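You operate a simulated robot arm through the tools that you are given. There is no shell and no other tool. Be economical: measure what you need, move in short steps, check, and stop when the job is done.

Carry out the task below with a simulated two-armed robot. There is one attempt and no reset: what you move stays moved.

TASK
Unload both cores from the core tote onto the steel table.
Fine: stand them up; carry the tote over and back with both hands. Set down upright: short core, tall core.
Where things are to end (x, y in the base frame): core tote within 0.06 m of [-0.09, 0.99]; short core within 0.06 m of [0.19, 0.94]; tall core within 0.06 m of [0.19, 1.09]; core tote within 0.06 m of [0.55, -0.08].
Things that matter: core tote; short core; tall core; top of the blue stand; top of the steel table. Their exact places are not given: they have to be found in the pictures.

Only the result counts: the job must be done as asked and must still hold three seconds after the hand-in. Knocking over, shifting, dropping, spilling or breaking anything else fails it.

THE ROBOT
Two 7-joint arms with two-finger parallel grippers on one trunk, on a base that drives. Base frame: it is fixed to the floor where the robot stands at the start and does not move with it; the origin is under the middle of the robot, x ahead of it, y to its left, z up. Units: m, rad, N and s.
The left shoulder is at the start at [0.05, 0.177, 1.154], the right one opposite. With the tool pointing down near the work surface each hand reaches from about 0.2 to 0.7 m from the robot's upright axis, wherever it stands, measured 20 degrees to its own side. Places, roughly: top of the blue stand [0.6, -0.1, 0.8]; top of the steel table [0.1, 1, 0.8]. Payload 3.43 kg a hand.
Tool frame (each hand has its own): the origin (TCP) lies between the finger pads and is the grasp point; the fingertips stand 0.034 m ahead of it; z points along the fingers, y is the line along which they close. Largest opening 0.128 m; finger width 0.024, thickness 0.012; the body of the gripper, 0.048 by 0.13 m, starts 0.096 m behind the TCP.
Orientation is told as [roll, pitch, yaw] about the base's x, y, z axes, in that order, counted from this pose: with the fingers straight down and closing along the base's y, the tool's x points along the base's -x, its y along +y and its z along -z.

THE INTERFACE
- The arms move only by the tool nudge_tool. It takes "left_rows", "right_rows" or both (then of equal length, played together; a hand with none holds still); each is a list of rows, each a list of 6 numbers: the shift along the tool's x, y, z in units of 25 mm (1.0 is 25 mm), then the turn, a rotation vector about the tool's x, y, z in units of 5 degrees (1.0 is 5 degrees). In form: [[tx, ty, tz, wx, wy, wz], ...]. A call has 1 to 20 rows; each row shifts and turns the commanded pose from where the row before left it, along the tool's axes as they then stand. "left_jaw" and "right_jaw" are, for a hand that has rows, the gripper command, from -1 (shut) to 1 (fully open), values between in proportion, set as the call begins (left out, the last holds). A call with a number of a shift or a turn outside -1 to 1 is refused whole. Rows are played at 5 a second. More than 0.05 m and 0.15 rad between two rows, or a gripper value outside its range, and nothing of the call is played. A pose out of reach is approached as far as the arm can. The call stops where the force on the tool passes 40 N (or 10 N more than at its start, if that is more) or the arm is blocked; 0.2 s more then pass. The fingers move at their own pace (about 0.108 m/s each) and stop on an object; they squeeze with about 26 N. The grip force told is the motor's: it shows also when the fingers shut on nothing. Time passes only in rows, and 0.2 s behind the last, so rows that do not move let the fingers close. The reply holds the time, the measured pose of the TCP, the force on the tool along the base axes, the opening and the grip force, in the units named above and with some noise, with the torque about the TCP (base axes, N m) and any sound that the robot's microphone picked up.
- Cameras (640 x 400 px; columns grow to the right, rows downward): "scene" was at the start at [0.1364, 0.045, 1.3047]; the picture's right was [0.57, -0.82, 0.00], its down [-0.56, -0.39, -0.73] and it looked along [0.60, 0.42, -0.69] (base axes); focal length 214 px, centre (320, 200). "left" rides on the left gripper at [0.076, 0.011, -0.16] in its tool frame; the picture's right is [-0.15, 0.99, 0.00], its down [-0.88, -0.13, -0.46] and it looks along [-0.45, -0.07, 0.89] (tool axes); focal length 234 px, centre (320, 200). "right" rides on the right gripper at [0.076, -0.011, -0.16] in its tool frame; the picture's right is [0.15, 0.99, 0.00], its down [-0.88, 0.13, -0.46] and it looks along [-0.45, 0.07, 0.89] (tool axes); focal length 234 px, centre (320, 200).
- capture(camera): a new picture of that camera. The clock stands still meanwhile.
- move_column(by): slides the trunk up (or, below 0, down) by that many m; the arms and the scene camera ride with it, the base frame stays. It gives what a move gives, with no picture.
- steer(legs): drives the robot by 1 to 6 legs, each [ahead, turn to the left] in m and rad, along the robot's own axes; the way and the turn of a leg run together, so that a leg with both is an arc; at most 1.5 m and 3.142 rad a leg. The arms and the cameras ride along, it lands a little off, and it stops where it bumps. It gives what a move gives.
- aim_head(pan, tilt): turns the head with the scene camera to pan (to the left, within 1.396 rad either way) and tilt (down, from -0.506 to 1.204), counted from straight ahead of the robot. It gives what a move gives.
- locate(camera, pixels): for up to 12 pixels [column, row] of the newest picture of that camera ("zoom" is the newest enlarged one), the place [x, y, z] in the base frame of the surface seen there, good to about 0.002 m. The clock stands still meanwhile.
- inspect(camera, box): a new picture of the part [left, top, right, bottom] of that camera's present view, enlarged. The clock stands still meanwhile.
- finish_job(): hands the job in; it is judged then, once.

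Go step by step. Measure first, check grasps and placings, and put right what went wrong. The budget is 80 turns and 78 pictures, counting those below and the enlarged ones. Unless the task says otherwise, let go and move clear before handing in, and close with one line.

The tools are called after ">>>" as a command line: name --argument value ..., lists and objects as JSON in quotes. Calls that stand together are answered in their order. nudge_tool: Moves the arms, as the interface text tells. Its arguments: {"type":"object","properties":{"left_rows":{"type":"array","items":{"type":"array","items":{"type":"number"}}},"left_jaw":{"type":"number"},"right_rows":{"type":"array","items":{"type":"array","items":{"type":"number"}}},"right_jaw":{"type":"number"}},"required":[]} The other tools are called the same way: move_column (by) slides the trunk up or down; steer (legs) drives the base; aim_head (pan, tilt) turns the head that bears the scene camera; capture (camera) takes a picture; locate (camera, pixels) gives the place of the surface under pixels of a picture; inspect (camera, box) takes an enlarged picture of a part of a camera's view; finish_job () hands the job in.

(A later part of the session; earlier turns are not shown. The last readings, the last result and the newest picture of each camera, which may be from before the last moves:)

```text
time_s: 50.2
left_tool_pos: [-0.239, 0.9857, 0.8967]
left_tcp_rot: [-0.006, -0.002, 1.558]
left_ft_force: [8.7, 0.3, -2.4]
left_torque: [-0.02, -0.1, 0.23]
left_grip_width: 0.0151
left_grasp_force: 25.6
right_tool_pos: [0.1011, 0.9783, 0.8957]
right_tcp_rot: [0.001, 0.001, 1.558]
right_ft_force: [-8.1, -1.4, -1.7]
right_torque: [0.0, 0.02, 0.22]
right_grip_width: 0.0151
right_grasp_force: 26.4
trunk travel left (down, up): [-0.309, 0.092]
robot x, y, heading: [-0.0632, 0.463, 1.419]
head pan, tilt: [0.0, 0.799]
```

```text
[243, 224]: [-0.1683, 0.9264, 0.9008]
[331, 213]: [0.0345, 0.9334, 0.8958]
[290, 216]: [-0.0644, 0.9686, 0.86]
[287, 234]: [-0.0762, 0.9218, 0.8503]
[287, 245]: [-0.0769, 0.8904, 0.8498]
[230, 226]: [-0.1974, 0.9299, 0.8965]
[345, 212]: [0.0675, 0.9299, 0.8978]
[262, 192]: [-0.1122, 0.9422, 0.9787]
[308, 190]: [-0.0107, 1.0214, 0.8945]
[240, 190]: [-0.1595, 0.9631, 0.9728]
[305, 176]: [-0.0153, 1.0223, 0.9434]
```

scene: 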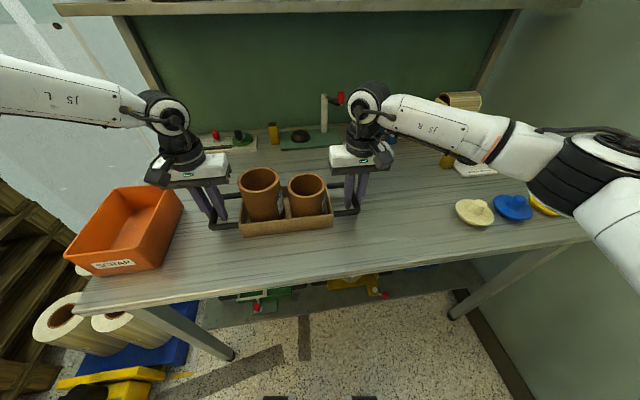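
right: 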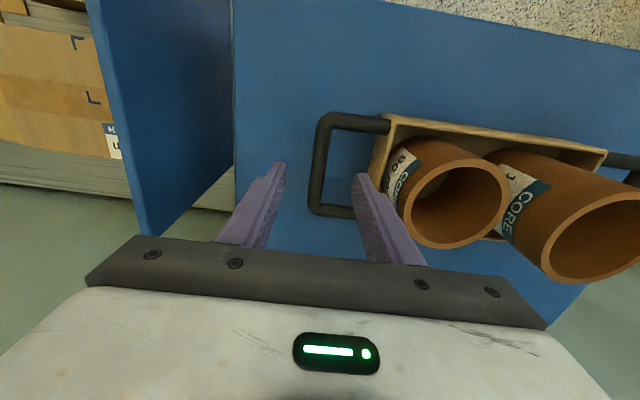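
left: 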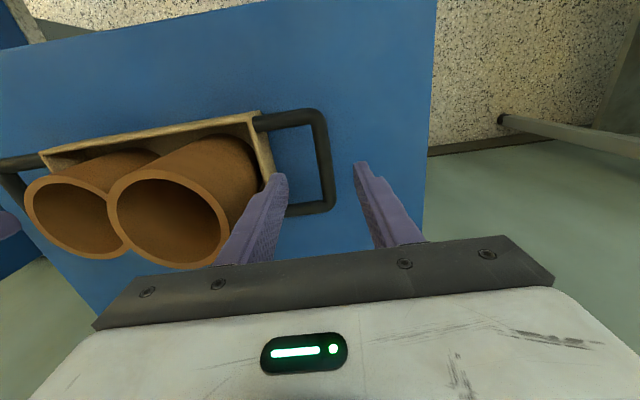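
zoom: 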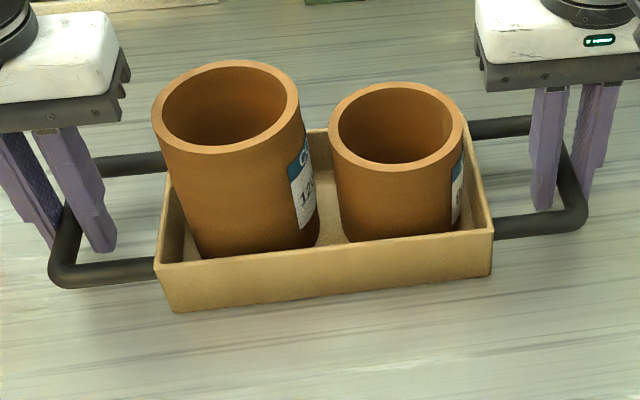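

The rim is at 0.901, so the tote stands on the table. I'll open both grippers part way and lift straight up.

>>> nudge_tool --left_rows '[[0, 0, 0, 0, 0, 0], [0, 0, 0, 0, 0, 0], [0, 0, 0, 0, 0, 0]]' --right_rows '[[0, 0, 0, 0, 0, 0], [0, 0, 0, 0, 0, 0], [0, 0, 0, 0, 0, 0]]' --left_jaw -0.1 --right_jaw -0.1

>>> nudge_tool --left_rows '[[0, 0, -0.5, 0, 0, 0], [0, 0, -1, 0, 0, 0], [0, 0, -1, 0, 0, 0], [0, 0, -1, 0, 0, 0], [0, 0, -1, 0, 0, 0], [0, 0, -1, 0, 0, 0], [0, 0, 0, 0, 0, 0]]' --right_rows '[[0, 0, -0.5, 0, 0, 0], [0, 0, -1, 0, 0, 0], [0, 0, -1, 0, 0, 0], [0, 0, -1, 0, 0, 0], [0, 0, -1, 0, 0, 0], [0, 0, -1, 0, 0, 0], [0, 0, -1, 0, 0, 0]]'

>>> capture --camera "scene"

```text
time_s: 51.0
left_tool_pos: [-0.2401, 0.9853, 0.8963]
left_tcp_rot: [-0.003, -0.002, 1.559]
left_ft_force: [0.6, -0.4, 0.7]
left_torque: [0.0, -0.02, 0.0]
left_grip_width: 0.0577
left_grasp_force: 0.1
right_tool_pos: [0.1016, 0.9798, 0.8955]
right_tcp_rot: [0.002, 0.001, 1.557]
right_ft_force: [-0.1, -0.6, -0.4]
right_torque: [-0.02, 0.0, -0.02]
right_grip_width: 0.0575
right_grasp_force: 0.0
trunk travel left (down, up): [-0.309, 0.092]
robot x, y, heading: [-0.0649, 0.4621, 1.416]
head pan, tilt: [0.0, 0.799]
```

```text
time_s: 52.6
left_tool_pos: [-0.2417, 0.9854, 1.0355]
left_tcp_rot: [-0.004, -0.002, 1.559]
left_ft_force: [0.1, 0.4, -0.4]
left_torque: [-0.02, 0.0, 0.01]
left_grip_width: 0.0576
left_grasp_force: 0.0
right_tool_pos: [0.1007, 0.978, 1.0578]
right_tcp_rot: [0.002, -0.001, 1.557]
right_ft_force: [0.0, -0.2, 0.3]
right_torque: [0.0, 0.02, 0.0]
right_grip_width: 0.0578
right_grasp_force: 0.1
trunk travel left (down, up): [-0.309, 0.092]
robot x, y, heading: [-0.0675, 0.4636, 1.417]
head pan, tilt: [0.0, 0.799]
```

```text
53 pictures are left
```

scene: 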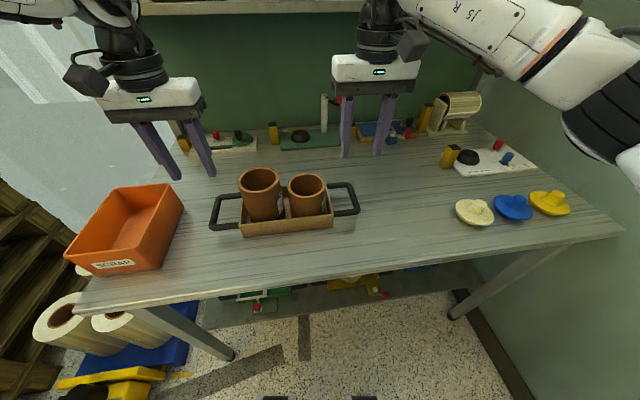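

The tote is standing and both hands are free. I'll draw the left hand back out of the way and turn the right hand 90° so its fingers close across the tote; I'll measure the cores meanwhile.

>>> locate --camera "scene" --pixels '[[241, 184], [278, 180], [258, 170], [289, 186], [325, 183], [306, 175], [307, 192], [440, 152], [300, 250], [213, 215], [355, 195]]'

>>> nudge_tool --left_rows '[[0.6, 0.2, 0, 0, 0, 0], [0.6, 0.2, 0, 0, 0, 0], [0.6, 0.2, 0, 0, 0, 0], [0.6, 0.2, 0, 0, 0, 0], [0.6, 0.2, 0, 0, 0, 0], [0.6, 0.2, 0, 0, 0, 0], [0.6, 0.2, 0, 0, 0, 0], [0.6, 0.2, 0, 0, 0, 0], [0.6, 0.2, 0, 0, 0, 0], [0.6, 0.2, 0, 0, 0, 0], [0.6, 0.2, 0, 0, 0, 0], [0.6, 0.2, 0, 0, 0, 0], [0.6, 0.2, 0, 0, 0, 0], [0.6, 0, 0, 0, 0, 0], [0, 0, 0, 0, 0, 0], [0, 0, 0, 0, 0, 0], [0, 0, 0, 0, 0, 0], [0, 0, 0, 0, 0, 0]]' --right_rows '[[0, 0, 0, 0, 0, 1], [0, 0, 0, 0, 0, 1], [0, 0, 0, 0, 0, 1], [0, 0, 0, 0, 0, 1], [0, 0, 0, 0, 0, 1], [0, 0, 0, 0, 0, 1], [0, 0, 0, 0, 0, 1], [0, 0, 0, 0, 0, 1], [0, 0, 0, 0, 0, 1], [0, 0, 0, 0, 0, 1], [0, 0, 0, 0, 0, 1], [0, 0, 0, 0, 0, 1], [0, 0, 0, 0, 0, 1], [0, 0, 0, 0, 0, 1], [0, 0, 0, 0, 0, 1], [0, 0, 0, 0, 0, 1], [0, 0, 0, 0, 0, 1], [0, 0, 0, 0, 0, 0.85]]'

>>> capture --camera "scene"

```text
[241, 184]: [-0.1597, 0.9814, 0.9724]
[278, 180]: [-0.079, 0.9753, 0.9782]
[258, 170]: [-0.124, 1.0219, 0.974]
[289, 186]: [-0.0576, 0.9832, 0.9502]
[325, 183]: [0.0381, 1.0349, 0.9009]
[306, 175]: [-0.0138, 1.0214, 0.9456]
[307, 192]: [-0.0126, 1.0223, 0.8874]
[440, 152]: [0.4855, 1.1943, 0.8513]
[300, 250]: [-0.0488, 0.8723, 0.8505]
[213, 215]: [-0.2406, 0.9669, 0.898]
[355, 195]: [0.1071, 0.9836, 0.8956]
```

```text
time_s: 56.4
left_tool_pos: [-0.3079, 0.7746, 1.0332]
left_tcp_rot: [-0.005, -0.002, 1.561]
left_ft_force: [-0.2, -0.9, -0.3]
left_torque: [0.0, 0.0, 0.0]
left_grip_width: 0.0576
left_grasp_force: 0.0
right_tool_pos: [0.1013, 0.9793, 1.0593]
right_tcp_rot: [0.0, 0.002, -0.001]
right_ft_force: [-0.3, 0.0, -0.3]
right_torque: [0.03, -0.01, 0.01]
right_grip_width: 0.0576
right_grasp_force: 0.0
trunk travel left (down, up): [-0.309, 0.092]
robot x, y, heading: [-0.0605, 0.461, 1.419]
head pan, tilt: [0.0, 0.799]
```

```text
52 pictures are left
```

scene: 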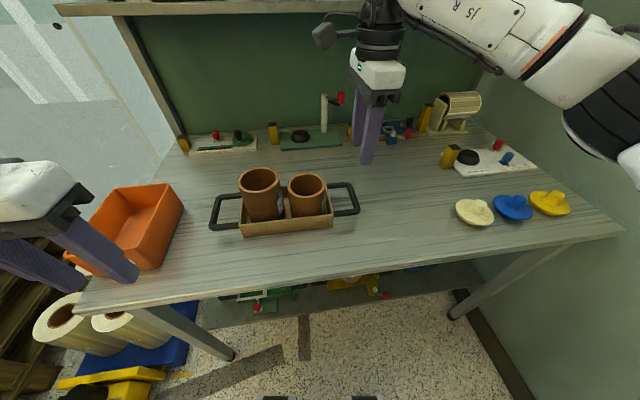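

The right hand turned cleanly (yaw 0). The short core is at about (-0.017, 0.980, top 0.95) and the tall one at (-0.119, 0.980, top 0.978). I'll move above the short core with open jaws.

>>> nudge_tool --right_rows '[[0.944, 0, 0, 0, 0, 0], [0.944, 0, 0, 0, 0, 0], [0.944, 0, 0, 0, 0, 0], [0.944, 0, 0, 0, 0, 0], [0.944, 0, 0, 0, 0, 0], [0, 0, 0.8, 0, 0, 0], [0, 0, 0, 0, 0, 0]]' --right_jaw 1

>>> capture --camera "right"

>>> capture --camera "scene"

```text
time_s: 58.0
left_tool_pos: [-0.3085, 0.7769, 1.0337]
left_tcp_rot: [-0.004, -0.002, 1.56]
left_ft_force: [0.6, 0.0, 0.0]
left_torque: [-0.01, -0.01, 0.01]
left_grip_width: 0.0575
left_grasp_force: 0.1
right_tool_pos: [-0.0175, 0.9801, 1.042]
right_tcp_rot: [0.0, 0.002, 0.001]
right_ft_force: [-0.9, 0.5, 0.6]
right_torque: [0.03, -0.01, -0.05]
right_grip_width: 0.128
right_grasp_force: 0.0
trunk travel left (down, up): [-0.309, 0.092]
robot x, y, heading: [-0.0668, 0.4609, 1.417]
head pan, tilt: [0.0, 0.799]
```

```text
51 pictures are left
```

right: 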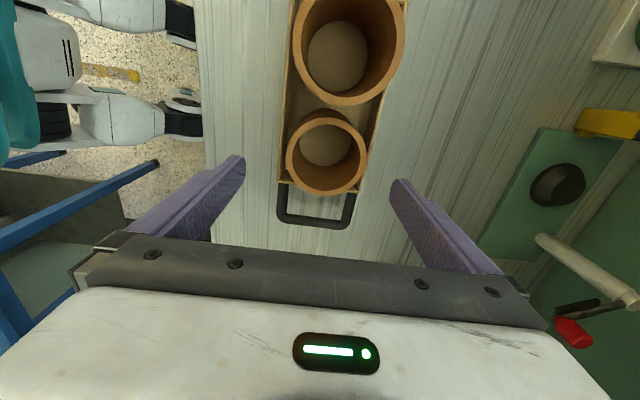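

```text
50 pictures are left
```

scene: 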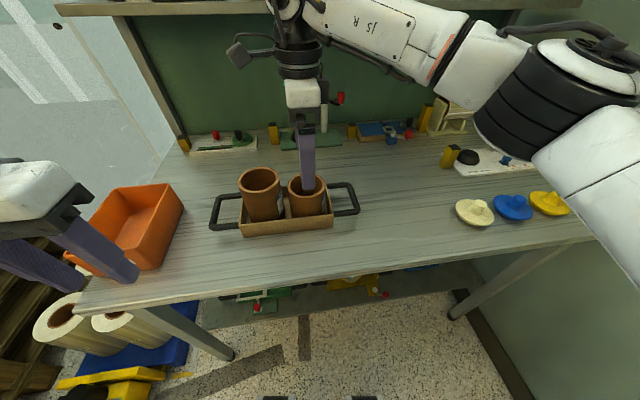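

The right camera sees the short core's rim; I'll locate its edges for exact centring.

>>> locate --camera "right" --pixels '[[289, 155], [365, 158], [327, 191], [325, 112], [300, 40], [396, 45], [350, 100]]'

```text
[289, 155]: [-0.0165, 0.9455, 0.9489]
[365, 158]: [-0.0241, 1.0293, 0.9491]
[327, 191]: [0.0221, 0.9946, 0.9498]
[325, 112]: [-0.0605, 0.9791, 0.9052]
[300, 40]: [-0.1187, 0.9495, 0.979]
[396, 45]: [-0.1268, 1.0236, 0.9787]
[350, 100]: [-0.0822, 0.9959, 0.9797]
```

Short core centre is about (-0.018, 0.986). I'll shift 6 mm, descend to z=0.943, and close.

>>> nudge_tool --right_rows '[[0, 0.24, 0, 0, 0, 0], [0, 0, 1, 0, 0, 0], [0, 0, 1, 0, 0, 0], [0, 0, 1, 0, 0, 0], [0, 0, 0.95, 0, 0, 0], [0, 0, 0, 0, 0, 0]]'

>>> nudge_tool --right_rows '[[0, 0, 0, 0, 0, 0], [0, 0, 0, 0, 0, 0], [0, 0, 0, 0, 0, 0], [0, 0, 0, 0, 0, 0]]' --right_jaw -1

>>> capture --camera "scene"

```text
time_s: 59.4
left_tool_pos: [-0.3095, 0.7757, 1.0331]
left_tcp_rot: [-0.004, -0.002, 1.557]
left_ft_force: [-0.2, 0.0, -0.8]
left_torque: [0.01, 0.01, -0.05]
left_grip_width: 0.0575
left_grasp_force: 0.0
right_tool_pos: [-0.0199, 0.9834, 0.9411]
right_tcp_rot: [0.001, 0.0, -0.001]
right_ft_force: [0.0, -0.4, 0.5]
right_torque: [0.0, 0.0, 0.02]
right_grip_width: 0.128
right_grasp_force: 0.1
trunk travel left (down, up): [-0.309, 0.092]
robot x, y, heading: [-0.0658, 0.4632, 1.419]
head pan, tilt: [0.0, 0.799]
```

```text
time_s: 60.4
left_tool_pos: [-0.3083, 0.7748, 1.0336]
left_tcp_rot: [-0.002, -0.001, 1.559]
left_ft_force: [-0.2, 0.7, -0.7]
left_torque: [0.01, 0.0, -0.01]
left_grip_width: 0.0577
left_grasp_force: 0.0
right_tool_pos: [-0.0201, 0.9838, 0.9408]
right_tcp_rot: [0.0, 0.004, 0.0]
right_ft_force: [1.0, -0.2, -0.4]
right_torque: [-0.07, -0.01, 0.03]
right_grip_width: 0.0873
right_grasp_force: 26.3
trunk travel left (down, up): [-0.309, 0.092]
robot x, y, heading: [-0.0649, 0.4615, 1.414]
head pan, tilt: [0.0, 0.799]
```

```text
49 pictures are left
```

scene: 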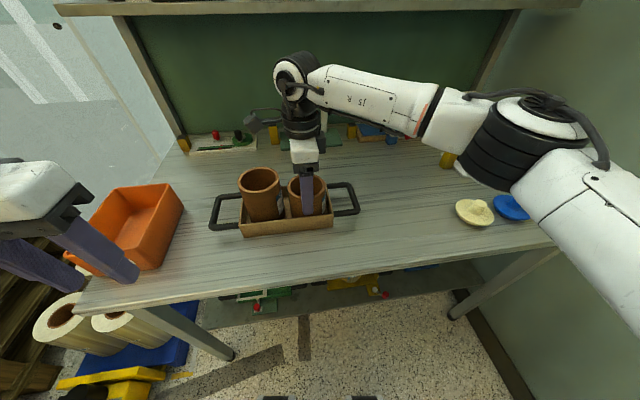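

The short core is gripped (0.087 m, 26 N). I'll lift it 0.11 m and check.

>>> nudge_tool --right_rows '[[0, 0, -0.4, 0, 0, 0], [0, 0, -0.8, 0, 0, 0], [0, 0, -0.8, 0, 0, 0], [0, 0, -0.8, 0, 0, 0], [0, 0, -0.8, 0, 0, 0], [0, 0, -0.8, 0, 0, 0]]'

>>> capture --camera "scene"

```text
time_s: 61.8
left_tool_pos: [-0.3085, 0.7751, 1.0331]
left_tcp_rot: [-0.003, -0.001, 1.557]
left_ft_force: [-0.1, -0.2, -0.2]
left_torque: [-0.02, -0.01, 0.02]
left_grip_width: 0.0578
left_grasp_force: 0.0
right_tool_pos: [-0.0149, 0.9841, 1.0508]
right_tcp_rot: [0.0, 0.002, 0.0]
right_ft_force: [0.2, -0.1, -0.9]
right_torque: [0.0, -0.01, 0.01]
right_grip_width: 0.0873
right_grasp_force: 25.8
trunk travel left (down, up): [-0.309, 0.092]
robot x, y, heading: [-0.0648, 0.4587, 1.419]
head pan, tilt: [0.0, 0.799]
```

```text
48 pictures are left
```

scene: 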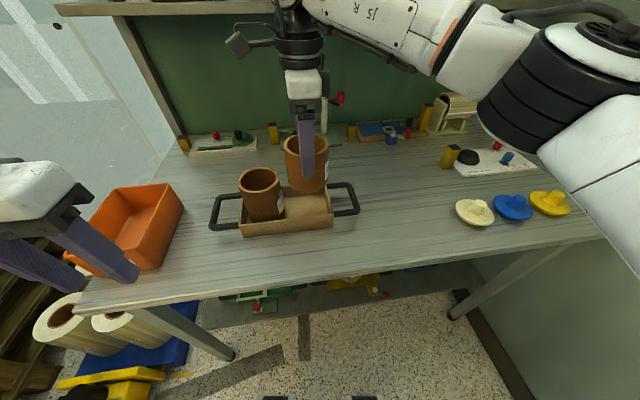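

The core is up. I'll locate its bottom edge, the tote floor, and the right elbow against the wall.

>>> locate --camera "scene" --pixels '[[300, 192], [318, 190], [318, 160], [310, 205], [600, 20], [490, 130], [625, 150], [629, 220]]'

```text
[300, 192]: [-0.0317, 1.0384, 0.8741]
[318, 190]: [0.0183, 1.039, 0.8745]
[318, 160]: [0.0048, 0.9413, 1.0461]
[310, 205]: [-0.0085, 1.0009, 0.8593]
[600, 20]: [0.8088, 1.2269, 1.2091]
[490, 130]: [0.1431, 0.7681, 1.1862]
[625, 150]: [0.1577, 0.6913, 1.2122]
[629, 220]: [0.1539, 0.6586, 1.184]
```

The tote floor is at 0.859, so the core's bottom is 0.082 below the TCP. I'll carry it to (0.21, 0.925).

>>> nudge_tool --right_rows '[[-0.75, -0.197, 0, 0, 0, 0], [-0.75, -0.197, 0, 0, 0, 0], [-0.75, -0.197, 0, 0, 0, 0], [-0.75, -0.197, 0, 0, 0, 0], [-0.75, -0.197, 0, 0, 0, 0], [-0.75, -0.197, 0, 0, 0, 0], [-0.75, -0.197, 0, 0, 0, 0], [-0.75, -0.197, 0, 0, 0, 0], [-0.75, -0.197, 0, 0, 0, 0], [-0.75, -0.197, 0, 0, 0, 0], [-0.75, -0.197, 0, 0, 0, 0], [-0.75, -0.197, 0, 0, 0, 0], [0, 0, 0, 0, 0, 0]]'

>>> capture --camera "scene"

```text
time_s: 64.6
left_tool_pos: [-0.3093, 0.776, 1.0339]
left_tcp_rot: [-0.005, -0.002, 1.56]
left_ft_force: [0.2, -0.4, 0.1]
left_torque: [0.02, -0.02, 0.01]
left_grip_width: 0.0577
left_grasp_force: 0.0
right_tool_pos: [0.2101, 0.9277, 1.0491]
right_tcp_rot: [-0.001, 0.002, -0.001]
right_ft_force: [-0.3, 0.2, -0.4]
right_torque: [-0.04, -0.02, 0.04]
right_grip_width: 0.0872
right_grasp_force: 26.1
trunk travel left (down, up): [-0.309, 0.092]
robot x, y, heading: [-0.0629, 0.4637, 1.416]
head pan, tilt: [0.0, 0.799]
```

```text
47 pictures are left
```

scene: 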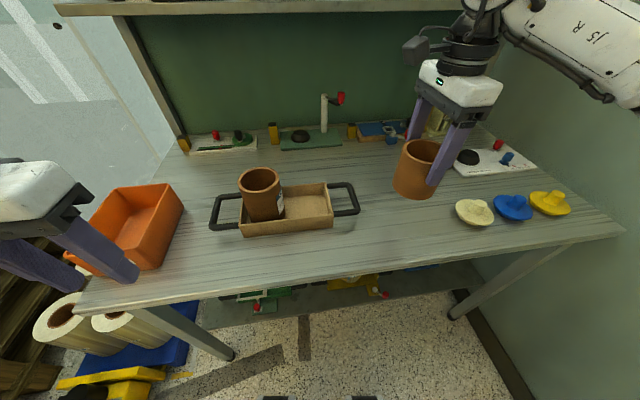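

The core hangs above its place. I'll lower it, slowing near the table.

>>> nudge_tool --right_rows '[[0, 0, 0.9, 0, 0, 0], [0, 0, 0.9, 0, 0, 0], [0, 0, 0.9, 0, 0, 0], [0, 0, 0.9, 0, 0, 0], [0, 0, 0.5, 0, 0, 0], [0, 0, 0.3, 0, 0, 0], [0, 0, 0.1, 0, 0, 0], [0, 0, 0.1, 0, 0, 0], [0, 0, 0, 0, 0, 0]]'

>>> inspect --camera "scene" --box '[350, 120, 510, 220]'

```text
time_s: 66.6
left_tool_pos: [-0.3077, 0.7758, 1.0341]
left_tcp_rot: [-0.003, -0.003, 1.558]
left_ft_force: [-0.6, -0.1, 0.8]
left_torque: [-0.02, 0.03, 0.01]
left_grip_width: 0.0574
left_grasp_force: 0.1
right_tool_pos: [0.2086, 0.9254, 0.9345]
right_tcp_rot: [0.002, 0.001, 0.001]
right_ft_force: [-0.5, 0.3, -1.9]
right_torque: [0.01, 0.02, 0.02]
right_grip_width: 0.0868
right_grasp_force: 26.0
trunk travel left (down, up): [-0.309, 0.092]
robot x, y, heading: [-0.0664, 0.4615, 1.413]
head pan, tilt: [0.0, 0.799]
```

```text
4.00 times, centred on (430, 170) of scene
```

zoom: 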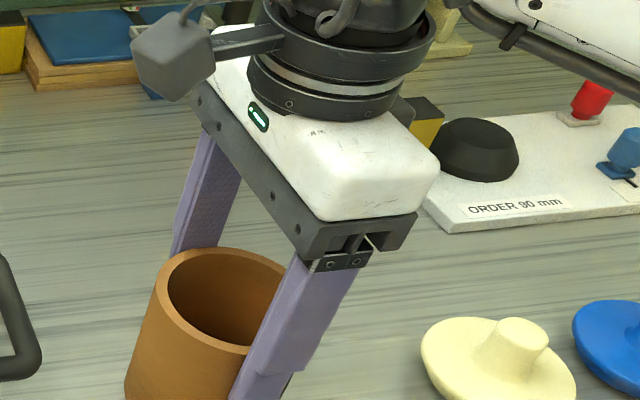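

Near contact but without a clear force. I'll creep down a few millimetres and watch the force.

>>> nudge_tool --right_rows '[[0, 0, 0.08, 0, 0, 0], [0, 0, 0, 0, 0, 0]]'

>>> inspect --camera "scene" --box '[350, 150, 480, 231]'

```text
time_s: 67.2
left_tool_pos: [-0.3086, 0.776, 1.0333]
left_tcp_rot: [-0.003, -0.002, 1.559]
left_ft_force: [-0.6, -0.8, -0.3]
left_torque: [0.02, 0.0, 0.0]
left_grip_width: 0.0573
left_grasp_force: 0.1
right_tool_pos: [0.2078, 0.9256, 0.9313]
right_tcp_rot: [0.0, 0.0, 0.0]
right_ft_force: [0.1, -0.3, 0.0]
right_torque: [-0.05, -0.05, 0.01]
right_grip_width: 0.0874
right_grasp_force: 25.8
trunk travel left (down, up): [-0.309, 0.092]
robot x, y, heading: [-0.0653, 0.4625, 1.417]
head pan, tilt: [0.0, 0.799]
```

```text
4.92 times, centred on (415, 190) of scene
```

zoom: 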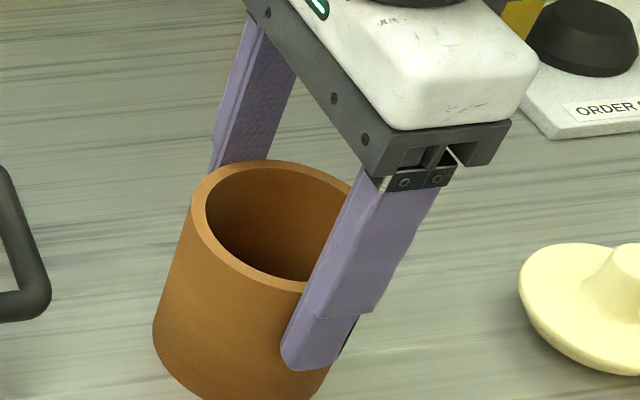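

I'll locate the core's rim and lower edge to see the gap.

>>> locate --camera "zoom" --pixels '[[205, 185], [260, 280], [157, 335], [170, 370], [190, 385], [200, 395], [150, 350]]'

```text
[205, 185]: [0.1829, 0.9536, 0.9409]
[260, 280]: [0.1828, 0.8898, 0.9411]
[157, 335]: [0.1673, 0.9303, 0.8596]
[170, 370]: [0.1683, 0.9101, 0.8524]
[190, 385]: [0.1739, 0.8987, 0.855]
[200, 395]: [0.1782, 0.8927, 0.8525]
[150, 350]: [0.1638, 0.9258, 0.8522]
```

The rim is at 0.941, so the core stands on the table. I'll release and rise.

>>> nudge_tool --right_rows '[[0, 0, 0, 0, 0, 0], [0, 0, 0, 0, 0, 0], [0, 0, 0, 0, 0, 0]]' --right_jaw 1

>>> nudge_tool --right_rows '[[0, 0, -0.5, 0, 0, 0], [0, 0, -1, 0, 0, 0], [0, 0, -1, 0, 0, 0], [0, 0, -1, 0, 0, 0], [0, 0, -1, 0, 0, 0], [0, 0, -1, 0, 0, 0]]'

>>> capture --camera "scene"

```text
time_s: 68.0
left_tool_pos: [-0.3085, 0.7758, 1.0331]
left_tcp_rot: [-0.003, -0.002, 1.559]
left_ft_force: [0.3, 0.2, 0.6]
left_torque: [-0.04, 0.02, 0.01]
left_grip_width: 0.0579
left_grasp_force: 0.1
right_tool_pos: [0.2094, 0.9254, 0.9319]
right_tcp_rot: [0.0, 0.0, 0.001]
right_ft_force: [0.2, -0.6, -0.2]
right_torque: [-0.02, 0.02, -0.02]
right_grip_width: 0.1281
right_grasp_force: 0.2
trunk travel left (down, up): [-0.309, 0.092]
robot x, y, heading: [-0.0645, 0.4599, 1.417]
head pan, tilt: [0.0, 0.799]
```

```text
time_s: 69.4
left_tool_pos: [-0.3089, 0.7748, 1.0332]
left_tcp_rot: [-0.005, -0.001, 1.558]
left_ft_force: [-0.1, -0.4, 0.7]
left_torque: [0.0, 0.01, 0.02]
left_grip_width: 0.0576
left_grasp_force: 0.0
right_tool_pos: [0.2078, 0.9249, 1.0726]
right_tcp_rot: [-0.001, 0.0, -0.001]
right_ft_force: [0.4, 0.1, -0.2]
right_torque: [0.01, -0.04, 0.01]
right_grip_width: 0.1278
right_grasp_force: 0.2
trunk travel left (down, up): [-0.309, 0.092]
robot x, y, heading: [-0.0679, 0.4611, 1.415]
head pan, tilt: [0.0, 0.799]
```

```text
44 pictures are left
```

scene: 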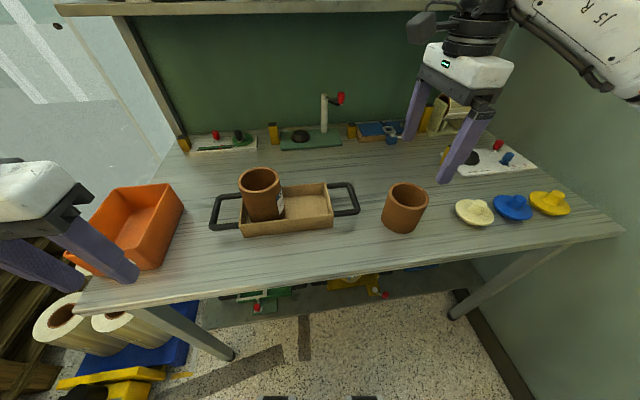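

The short core stands alone on the table (405,207). Next I'll move above the tall core.

>>> nudge_tool --right_rows '[[0.935, 0.171, 0, 0, 0, 0], [0.935, 0.171, 0, 0, 0, 0], [0.935, 0.171, 0, 0, 0, 0], [0.935, 0.171, 0, 0, 0, 0], [0.935, 0.171, 0, 0, 0, 0], [0.935, 0.171, 0, 0, 0, 0], [0.935, 0.171, 0, 0, 0, 0], [0.935, 0.171, 0, 0, 0, 0], [0.935, 0.171, 0, 0, 0, 0], [0.935, 0.171, 0, 0, 0, 0], [0.935, 0.171, 0, 0, 0, 0], [0.935, 0.171, 0, 0, 0, 0], [0.935, 0.171, 0, 0, 0, 0], [0.935, 0.171, 0, 0, 0, 0], [0, 0, 0, 0, 0, 0]]'

>>> capture --camera "right"

>>> capture --camera "scene"

```text
time_s: 72.8
left_tool_pos: [-0.3081, 0.7753, 1.0331]
left_tcp_rot: [-0.006, -0.002, 1.558]
left_ft_force: [1.1, 0.3, -0.7]
left_torque: [0.01, -0.02, 0.0]
left_grip_width: 0.0575
left_grasp_force: 0.2
right_tool_pos: [-0.06, 1.0037, 1.0853]
right_tcp_rot: [0.006, 0.039, -0.079]
right_ft_force: [-0.5, 0.2, 0.8]
right_torque: [-0.01, 0.02, 0.04]
right_grip_width: 0.1278
right_grasp_force: 0.0
right hand out of reach, approached as far as the arm can: row 14
trunk travel left (down, up): [-0.309, 0.092]
robot x, y, heading: [-0.0643, 0.4619, 1.418]
head pan, tilt: [0.0, 0.799]
stopped in row 15 (right hand): the arm was blocked; the commanded pose is now the measured one
```

```text
43 pictures are left
```

right: 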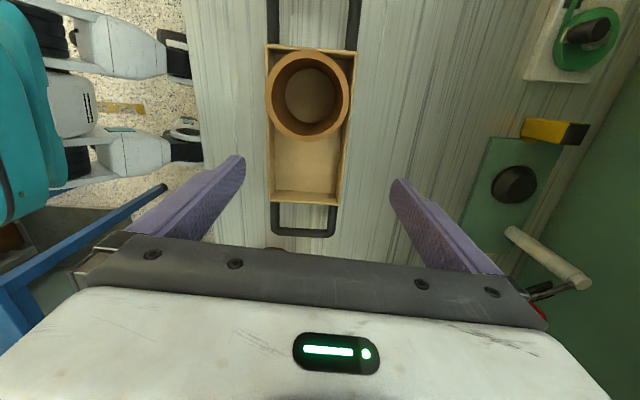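

```text
42 pictures are left
```

scene: 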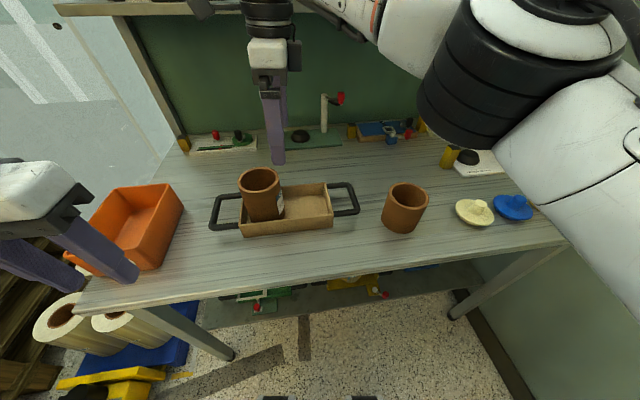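

The right arm got blocked by its own limits while reaching left past x=-0.06. I'll back it off a little, then turn the base left so the tall core lies in front of the right arm.

>>> nudge_tool --right_rows '[[-1, 0, 0, 0, 0, 0], [-1, 0, 0, 0.07, -0.45, 0], [-0.5, 0, 0, 0, 0, -0.9], [0, 0, 0, 0, 0, 0]]'

>>> steer --legs '[[0, 0.3]]'

>>> capture --camera "scene"

```text
time_s: 73.8
left_tool_pos: [-0.3086, 0.7756, 1.0335]
left_tcp_rot: [-0.003, -0.002, 1.559]
left_ft_force: [-0.3, -0.3, 0.5]
left_torque: [0.01, 0.0, 0.02]
left_grip_width: 0.0577
left_grasp_force: 0.1
right_tool_pos: [0.0001, 0.9963, 1.0829]
right_tcp_rot: [0.002, -0.005, 0.007]
right_ft_force: [-0.4, -0.3, 0.0]
right_torque: [0.02, -0.03, -0.02]
right_grip_width: 0.1279
right_grasp_force: 0.0
trunk travel left (down, up): [-0.309, 0.092]
robot x, y, heading: [-0.063, 0.4584, 1.419]
head pan, tilt: [0.0, 0.799]
```

```text
time_s: 75.2
left_tool_pos: [-0.3925, 0.6861, 1.0341]
left_tcp_rot: [-0.003, -0.001, 1.866]
left_ft_force: [0.5, -0.4, 0.2]
left_torque: [0.04, -0.03, 0.01]
left_grip_width: 0.0574
left_grasp_force: 0.0
right_tool_pos: [-0.166, 0.9912, 1.0848]
right_tcp_rot: [0.002, -0.004, 0.314]
right_ft_force: [-0.4, -0.2, 0.4]
right_torque: [0.01, -0.01, 0.0]
right_grip_width: 0.1279
right_grasp_force: 0.0
trunk travel left (down, up): [-0.309, 0.092]
robot x, y, heading: [-0.0678, 0.4593, 1.723]
head pan, tilt: [0.0, 0.799]
```

```text
41 pictures are left
```

scene: 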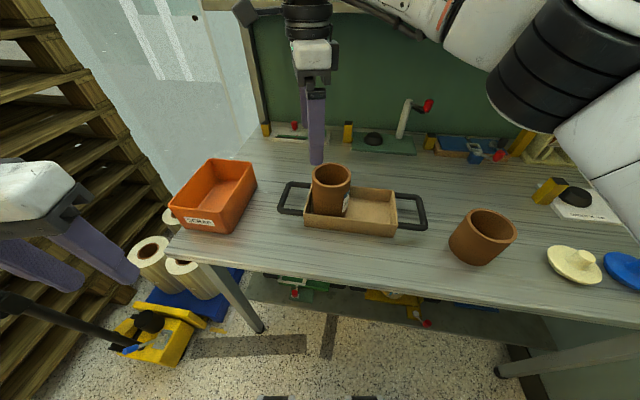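

Now the tall core is well ahead of the right arm. I'll measure its rim.

>>> locate --camera "scene" --pixels '[[312, 178], [350, 175], [332, 186], [330, 166], [285, 200], [422, 212]]'

>>> nudge_tool --right_rows '[[-0.85, -0.425, 0, 0, 0, 0], [-0.85, -0.425, 0, 0, 0, 0], [0, 0, 0.9, 0, 0, 0], [0, 0, 0, 0, 0, 0]]'

>>> capture --camera "right"

```text
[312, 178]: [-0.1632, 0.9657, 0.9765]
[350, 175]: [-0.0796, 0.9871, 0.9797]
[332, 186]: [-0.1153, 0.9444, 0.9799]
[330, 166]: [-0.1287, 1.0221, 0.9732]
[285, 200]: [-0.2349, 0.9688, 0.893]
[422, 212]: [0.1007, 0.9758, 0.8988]
```

```text
time_s: 76.2
left_tool_pos: [-0.3925, 0.6876, 1.0342]
left_tcp_rot: [-0.005, -0.003, 1.865]
left_ft_force: [-0.7, -0.4, 0.5]
left_torque: [0.01, -0.01, -0.02]
left_grip_width: 0.0577
left_grasp_force: 0.1
right_tool_pos: [-0.1158, 0.9846, 1.061]
right_tcp_rot: [0.002, -0.003, 0.311]
right_ft_force: [-0.5, 0.1, -0.3]
right_torque: [0.01, -0.02, -0.02]
right_grip_width: 0.128
right_grasp_force: 0.1
trunk travel left (down, up): [-0.309, 0.092]
robot x, y, heading: [-0.0655, 0.4623, 1.724]
head pan, tilt: [0.0, 0.799]
```

```text
40 pictures are left
```

right: 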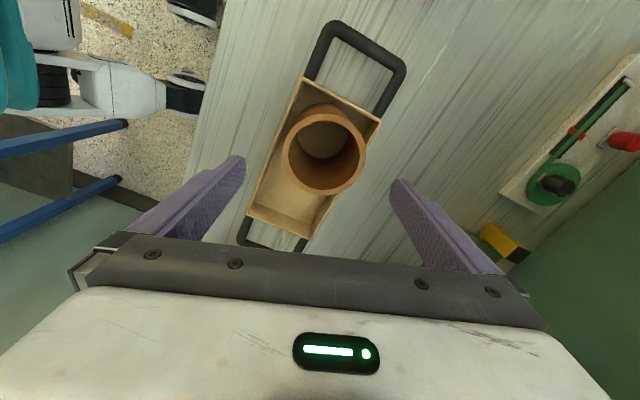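

The tall core is centred between the fingers (325,150). I'll descend to z≈0.952 and close.

>>> nudge_tool --right_rows '[[0, 0, 0.9, 0, 0, 0], [0, 0, 0.9, 0, 0, 0], [0, 0, 0.9, 0, 0, 0], [0, 0, 0.9, 0, 0, 0], [0.1, 0, 0.75, 0, 0, 0], [0, 0, 0, 0, 0, 0]]'

>>> nudge_tool --right_rows '[[0, 0, 0, 0, 0, 0], [0, 0, 0, 0, 0, 0], [0, 0, 0, 0, 0, 0], [0, 0, 0, 0, 0, 0]]' --right_jaw -1

>>> nudge_tool --right_rows '[[0, 0, -0.4, 0, 0, 0], [0, 0, -0.8, 0, 0, 0], [0, 0, -0.8, 0, 0, 0], [0, 0, -0.8, 0, 0, 0], [0, 0, -0.8, 0, 0, 0], [0, 0, -0.8, 0, 0, 0], [0, 0, -0.8, 0, 0, 0]]'

>>> capture --camera "scene"

```text
time_s: 77.5
left_tool_pos: [-0.3918, 0.6878, 1.0322]
left_tcp_rot: [-0.006, -0.001, 1.866]
left_ft_force: [0.1, 0.2, 0.5]
left_torque: [-0.01, -0.01, 0.0]
left_grip_width: 0.0577
left_grasp_force: 0.1
right_tool_pos: [-0.1218, 0.9821, 0.9503]
right_tcp_rot: [0.002, -0.002, 0.311]
right_ft_force: [0.0, -0.4, 0.3]
right_torque: [0.01, 0.01, -0.01]
right_grip_width: 0.1281
right_grasp_force: 0.2
trunk travel left (down, up): [-0.309, 0.092]
robot x, y, heading: [-0.0661, 0.4644, 1.725]
head pan, tilt: [0.0, 0.799]
```

```text
time_s: 78.5
left_tool_pos: [-0.3923, 0.6869, 1.0329]
left_tcp_rot: [-0.003, -0.001, 1.865]
left_ft_force: [-0.3, 0.5, 0.2]
left_torque: [0.0, -0.02, 0.0]
left_grip_width: 0.0577
left_grasp_force: 0.0
right_tool_pos: [-0.1205, 0.982, 0.9512]
right_tcp_rot: [0.003, -0.003, 0.312]
right_ft_force: [0.2, 0.0, -0.1]
right_torque: [-0.08, -0.05, 0.03]
right_grip_width: 0.0875
right_grasp_force: 25.7
trunk travel left (down, up): [-0.309, 0.092]
robot x, y, heading: [-0.0653, 0.4634, 1.727]
head pan, tilt: [0.0, 0.799]
```

```text
time_s: 80.2
left_tool_pos: [-0.3918, 0.6872, 1.0337]
left_tcp_rot: [-0.003, -0.003, 1.865]
left_ft_force: [-0.2, -0.9, -0.8]
left_torque: [0.01, -0.01, -0.02]
left_grip_width: 0.058
left_grasp_force: 0.0
right_tool_pos: [-0.1208, 0.9829, 1.0822]
right_tcp_rot: [0.002, -0.005, 0.314]
right_ft_force: [-0.1, 0.7, -1.7]
right_torque: [-0.02, 0.02, 0.0]
right_grip_width: 0.0875
right_grasp_force: 25.9
trunk travel left (down, up): [-0.309, 0.092]
robot x, y, heading: [-0.0612, 0.4569, 1.724]
head pan, tilt: [0.0, 0.799]
```

```text
39 pictures are left
```

scene: 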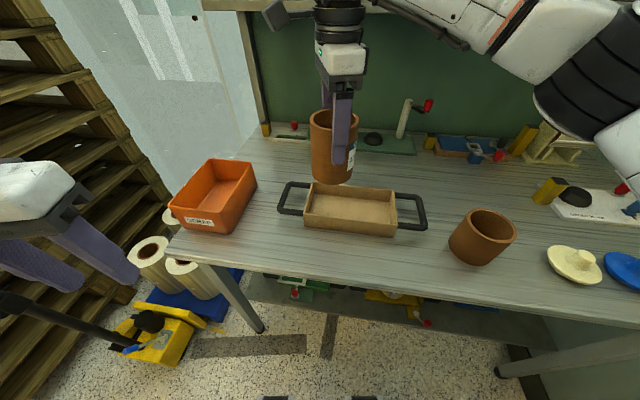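

The tall core is lifted and clear. I'll turn the base back right to about heading 1.42, then carry the core to its place.

>>> steer --legs '[[0, -0.3]]'

```text
time_s: 81.5
left_tool_pos: [-0.3106, 0.7731, 1.035]
left_tcp_rot: [-0.005, -0.002, 1.567]
left_ft_force: [-1.1, 0.0, 0.2]
left_torque: [0.01, 0.01, 0.01]
left_grip_width: 0.0577
left_grasp_force: 0.0
right_tool_pos: [0.0345, 0.9769, 1.0812]
right_tcp_rot: [0.001, 0.0, 0.015]
right_ft_force: [0.0, -0.3, -1.7]
right_torque: [0.02, 0.06, -0.02]
right_grip_width: 0.0874
right_grasp_force: 26.0
trunk travel left (down, up): [-0.309, 0.092]
robot x, y, heading: [-0.0593, 0.4619, 1.425]
head pan, tilt: [0.0, 0.799]
```

I'll carry it to (0.205, 1.07) at this height.

>>> nudge_tool --right_rows '[[-0.857, 0.452, 0, 0, 0, 0], [-0.857, 0.452, 0, 0, 0, 0], [-0.857, 0.452, 0, 0, 0, 0], [-0.857, 0.452, 0, 0, 0, 0], [-0.857, 0.452, 0, 0, 0, 0], [-0.857, 0.452, 0, 0, 0, 0], [-0.857, 0.452, 0, 0, 0, 0], [-0.857, 0.452, 0, 0, 0, 0], [0, 0, 0, 0, 0, 0]]'

>>> capture --camera "scene"

```text
time_s: 83.5
left_tool_pos: [-0.312, 0.7728, 1.0328]
left_tcp_rot: [-0.003, -0.002, 1.566]
left_ft_force: [0.3, 0.3, -0.1]
left_torque: [-0.03, 0.01, 0.01]
left_grip_width: 0.0577
left_grasp_force: 0.1
right_tool_pos: [0.2052, 1.0604, 1.0798]
right_tcp_rot: [0.004, -0.004, 0.017]
right_ft_force: [-0.3, -0.2, -0.4]
right_torque: [-0.07, -0.02, -0.01]
right_grip_width: 0.0872
right_grasp_force: 26.3
right hand out of reach, approached as far as the arm can: row 8
trunk travel left (down, up): [-0.309, 0.092]
robot x, y, heading: [-0.0698, 0.461, 1.428]
head pan, tilt: [0.0, 0.799]
```

```text
38 pictures are left
```

scene: 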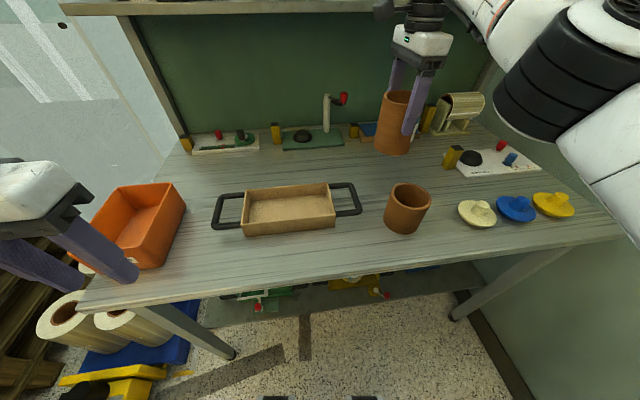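

It stopped at (0.205, 1.060), which is well within tolerance. I'll lower it, slowing near the table.

>>> locate --camera "scene" --pixels '[[368, 128], [368, 140], [428, 118], [353, 135], [455, 160]]'

>>> nudge_tool --right_rows '[[0, 0, 0.9, 0, 0, 0], [0, 0, 0.9, 0, 0, 0], [0, 0, 0.9, 0, 0, 0], [0, 0, 0.9, 0, 0, 0], [0, 0, 0.9, 0, 0, 0], [0, 0, 0.5, 0, 0, 0], [0, 0, 0.25, 0, 0, 0], [0, 0, 0.1, 0, 0, 0], [0, 0, 0, 0, 0, 0]]'

>>> inspect --camera "scene" --box '[340, 90, 480, 178]'

```text
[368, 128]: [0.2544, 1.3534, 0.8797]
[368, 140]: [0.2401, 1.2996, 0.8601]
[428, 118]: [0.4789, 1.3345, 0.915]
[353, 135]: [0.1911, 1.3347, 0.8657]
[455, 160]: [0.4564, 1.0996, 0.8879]
```

```text
time_s: 85.5
left_tool_pos: [-0.3112, 0.773, 1.034]
left_tcp_rot: [-0.003, -0.001, 1.568]
left_ft_force: [-0.2, 0.2, -0.7]
left_torque: [0.0, 0.0, 0.01]
left_grip_width: 0.0574
left_grasp_force: 0.0
right_tool_pos: [0.2064, 1.0843, 0.9522]
right_tcp_rot: [0.0, -0.003, 0.015]
right_ft_force: [-0.2, 0.1, -1.1]
right_torque: [-0.01, -0.02, -0.04]
right_grip_width: 0.0875
right_grasp_force: 26.0
right hand out of reach, approached as far as the arm can: row 1, 2, 3, 5
trunk travel left (down, up): [-0.309, 0.092]
robot x, y, heading: [-0.0668, 0.4595, 1.426]
head pan, tilt: [0.0, 0.799]
```

```text
4.55 times, centred on (410, 134) of scene
```

zoom: 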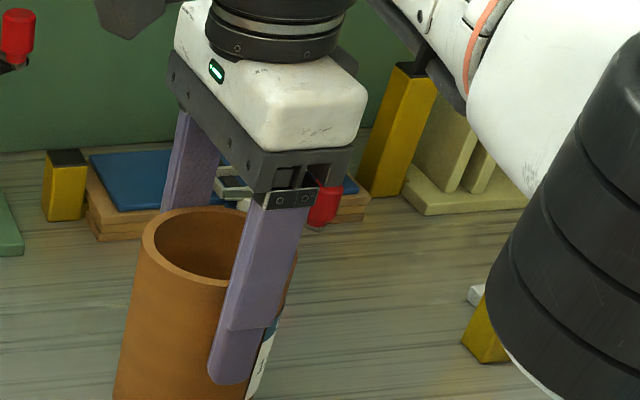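

It is at (0.206, 1.084, 0.952), about 1 cm above. I'll lower the rest and check the rim height (should be 0.971).

>>> nudge_tool --right_rows '[[0, 0, 0.2, 0, 0, 0], [0, 0, 0.1, 0, 0, 0], [0, 0, 0.06, 0, 0, 0], [0, 0, 0, 0, 0, 0]]'

>>> inspect --camera "scene" --box '[340, 100, 480, 188]'

>>> locate --camera "zoom" --pixels '[[152, 195], [200, 240], [118, 360], [135, 375], [110, 375], [160, 385]]'

```text
time_s: 86.5
left_tool_pos: [-0.312, 0.7737, 1.0329]
left_tcp_rot: [-0.003, -0.002, 1.566]
left_ft_force: [0.7, 0.5, 0.1]
left_torque: [-0.03, 0.04, 0.0]
left_grip_width: 0.0579
left_grasp_force: 0.1
right_tool_pos: [0.2064, 1.0839, 0.9418]
right_tcp_rot: [-0.001, -0.004, 0.016]
right_ft_force: [-0.4, -0.2, -0.8]
right_torque: [0.01, 0.0, -0.01]
right_grip_width: 0.0875
right_grasp_force: 25.7
trunk travel left (down, up): [-0.309, 0.092]
robot x, y, heading: [-0.0658, 0.4594, 1.428]
head pan, tilt: [0.0, 0.799]
```

```text
4.55 times, centred on (410, 144) of scene
```

zoom: 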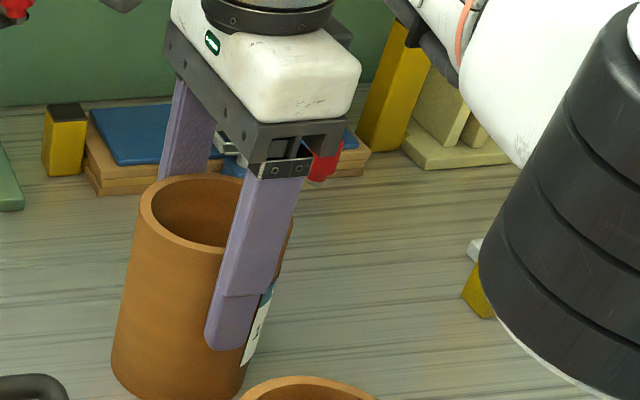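

```text
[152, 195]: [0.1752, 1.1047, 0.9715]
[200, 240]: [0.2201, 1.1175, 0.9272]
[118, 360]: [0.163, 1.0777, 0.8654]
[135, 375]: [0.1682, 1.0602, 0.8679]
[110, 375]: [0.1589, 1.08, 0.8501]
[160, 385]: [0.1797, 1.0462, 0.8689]
```

The rim is at 0.9715, so it stands on the table. I'll release and rise.

>>> nudge_tool --right_rows '[[0, 0, 0.03, 0, 0, 0], [0, 0, 0, 0, 0, 0], [0, 0, 0, 0, 0, 0]]' --right_jaw 1

>>> nudge_tool --right_rows '[[0, 0, -0.5, 0, 0, 0], [0, 0, -0.8, 0, 0, 0], [0, 0, -0.8, 0, 0, 0], [0, 0, -0.8, 0, 0, 0], [0.3, -0.3, -0.8, 0, 0, 0], [0.3, -0.3, -0.8, 0, 0, 0]]'

>>> capture --camera "scene"

```text
time_s: 87.3
left_tool_pos: [-0.3113, 0.7723, 1.0337]
left_tcp_rot: [-0.003, -0.001, 1.567]
left_ft_force: [0.3, 0.2, 0.6]
left_torque: [-0.02, -0.02, -0.01]
left_grip_width: 0.0575
left_grasp_force: 0.0
right_tool_pos: [0.2064, 1.0851, 0.9412]
right_tcp_rot: [-0.002, -0.003, 0.014]
right_ft_force: [0.0, 0.4, 0.3]
right_torque: [0.0, 0.0, 0.0]
right_grip_width: 0.1282
right_grasp_force: 0.1
trunk travel left (down, up): [-0.309, 0.092]
robot x, y, heading: [-0.063, 0.4596, 1.429]
head pan, tilt: [0.0, 0.799]
```

```text
time_s: 88.7
left_tool_pos: [-0.3119, 0.7724, 1.0327]
left_tcp_rot: [-0.004, -0.004, 1.568]
left_ft_force: [0.4, -0.2, -0.3]
left_torque: [0.03, 0.01, -0.01]
left_grip_width: 0.0575
left_grasp_force: 0.1
right_tool_pos: [0.1917, 1.0654, 1.0568]
right_tcp_rot: [0.0, -0.003, 0.014]
right_ft_force: [-0.1, 0.2, 0.1]
right_torque: [0.0, 0.03, 0.0]
right_grip_width: 0.1281
right_grasp_force: 0.1
right hand out of reach, approached as far as the arm can: row 4, 5, 6
trunk travel left (down, up): [-0.309, 0.092]
robot x, y, heading: [-0.0649, 0.4612, 1.427]
head pan, tilt: [0.0, 0.799]
```

```text
35 pictures are left
```

scene: 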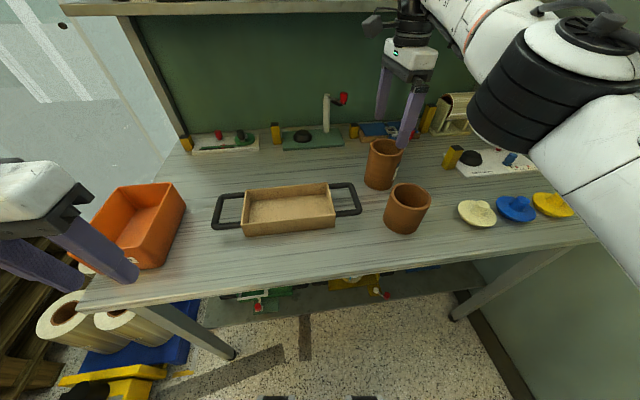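

Both cores stand upright and clear. I'll bring the left hand back over the left bar, and the right hand over the right bar while turning it back.

>>> nudge_tool --left_rows '[[-0.85, -0.288, 0, 0, 0, 0.1], [-0.85, -0.288, 0, 0, 0, 0], [-0.85, -0.288, 0, 0, 0, 0], [-0.85, -0.288, 0, 0, 0, 0], [-0.85, -0.288, 0, 0, 0, 0], [-0.85, -0.288, 0, 0, 0, 0], [-0.85, -0.288, 0, 0, 0, 0], [-0.85, -0.288, 0, 0, 0, 0], [-0.85, -0.288, 0, 0, 0, 0], [-0.85, -0.288, 0, 0, 0, 0]]' --right_rows '[[0.91, -0.87, 0, 0, 0, 0], [0.91, -0.87, 0, 0, 0, 0], [0.91, -0.87, 0, 0, 0, 0], [0.91, -0.87, 0, 0, 0, 0], [0, 0, 0, 0, 0, -1], [0, 0, 0, 0, 0, -1], [0, 0, 0, 0, 0, -1], [0, 0, 0, 0, 0, -1], [0, 0, 0, 0, 0, -1], [0, 0, 0, 0, 0, -1]]' --right_jaw -0.1 --left_jaw -0.1

>>> nudge_tool --right_rows '[[0, 0, 0, 0, 0, -1], [0, 0, 0, 0, 0, -1], [0, 0, 0, 0, 0, -1], [0, 0, 0, 0, 0, -1], [0, 0, 0, 0, 0, -1], [0, 0, 0, 0, 0, -1], [0, 0, 0, 0, 0, -1], [0, 0, 0, 0, 0, -1], [0, 0, 0, 0, 0, -1], [0, 0, 0, 0, 0, -1], [0, 0, 0, 0, 0, -1], [0, 0, 0, 0, 0, -0.7], [0, 0, 0, 0, 0, 0]]'

>>> capture --camera "scene"

```text
time_s: 90.9
left_tool_pos: [-0.2366, 0.9851, 1.0352]
left_tcp_rot: [-0.003, -0.002, 1.559]
left_ft_force: [-0.1, 0.8, -0.6]
left_torque: [-0.01, 0.03, -0.02]
left_grip_width: 0.0576
left_grasp_force: 0.1
right_tool_pos: [0.1018, 0.9794, 1.0539]
right_tcp_rot: [-0.001, -0.005, 0.539]
right_ft_force: [0.0, 0.6, -0.1]
right_torque: [-0.01, 0.02, -0.04]
right_grip_width: 0.0573
right_grasp_force: 0.1
trunk travel left (down, up): [-0.309, 0.092]
robot x, y, heading: [-0.0687, 0.4588, 1.426]
head pan, tilt: [0.0, 0.799]
```

```text
time_s: 93.7
left_tool_pos: [-0.235, 0.9846, 1.034]
left_tcp_rot: [-0.004, -0.001, 1.558]
left_ft_force: [-1.2, -0.5, -0.6]
left_torque: [0.0, 0.01, 0.01]
left_grip_width: 0.0576
left_grasp_force: 0.2
right_tool_pos: [0.1015, 0.9786, 1.0535]
right_tcp_rot: [-0.003, -0.003, 1.561]
right_ft_force: [1.2, 0.8, 0.1]
right_torque: [-0.02, -0.05, -0.02]
right_grip_width: 0.0578
right_grasp_force: 0.1
trunk travel left (down, up): [-0.309, 0.092]
robot x, y, heading: [-0.0664, 0.4611, 1.426]
head pan, tilt: [0.0, 0.799]
```

```text
34 pictures are left
```

scene: 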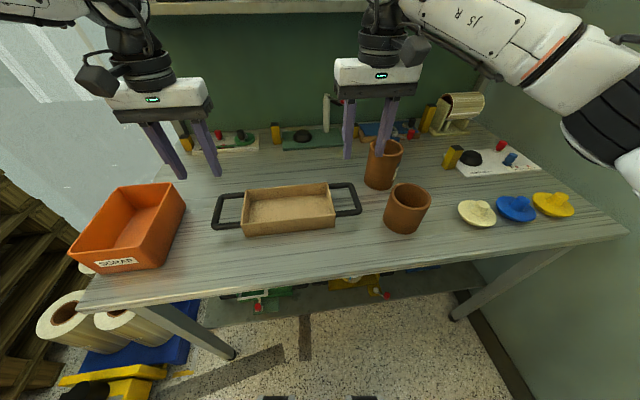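

I'll re-measure the bars and the cores before descending.

>>> locate --camera "scene" --pixels '[[217, 210], [355, 199], [222, 195], [214, 226], [347, 184], [358, 213], [386, 205], [407, 218], [429, 200], [366, 165], [381, 178], [401, 155]]'

>>> inspect --camera "scene" --box '[200, 135, 440, 285]'

```text
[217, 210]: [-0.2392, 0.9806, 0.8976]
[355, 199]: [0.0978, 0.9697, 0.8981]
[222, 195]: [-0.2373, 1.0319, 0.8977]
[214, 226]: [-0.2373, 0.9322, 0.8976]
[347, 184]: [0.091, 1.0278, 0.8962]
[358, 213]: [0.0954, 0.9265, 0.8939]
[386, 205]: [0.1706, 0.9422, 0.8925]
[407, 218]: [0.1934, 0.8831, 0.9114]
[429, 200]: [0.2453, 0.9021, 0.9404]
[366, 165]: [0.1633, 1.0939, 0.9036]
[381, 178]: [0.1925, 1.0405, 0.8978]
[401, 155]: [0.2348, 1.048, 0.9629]
```

```text
2.67 times, centred on (320, 210) of scene
```

zoom: 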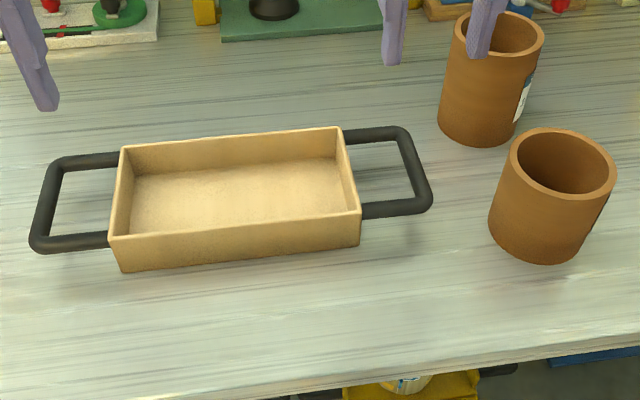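

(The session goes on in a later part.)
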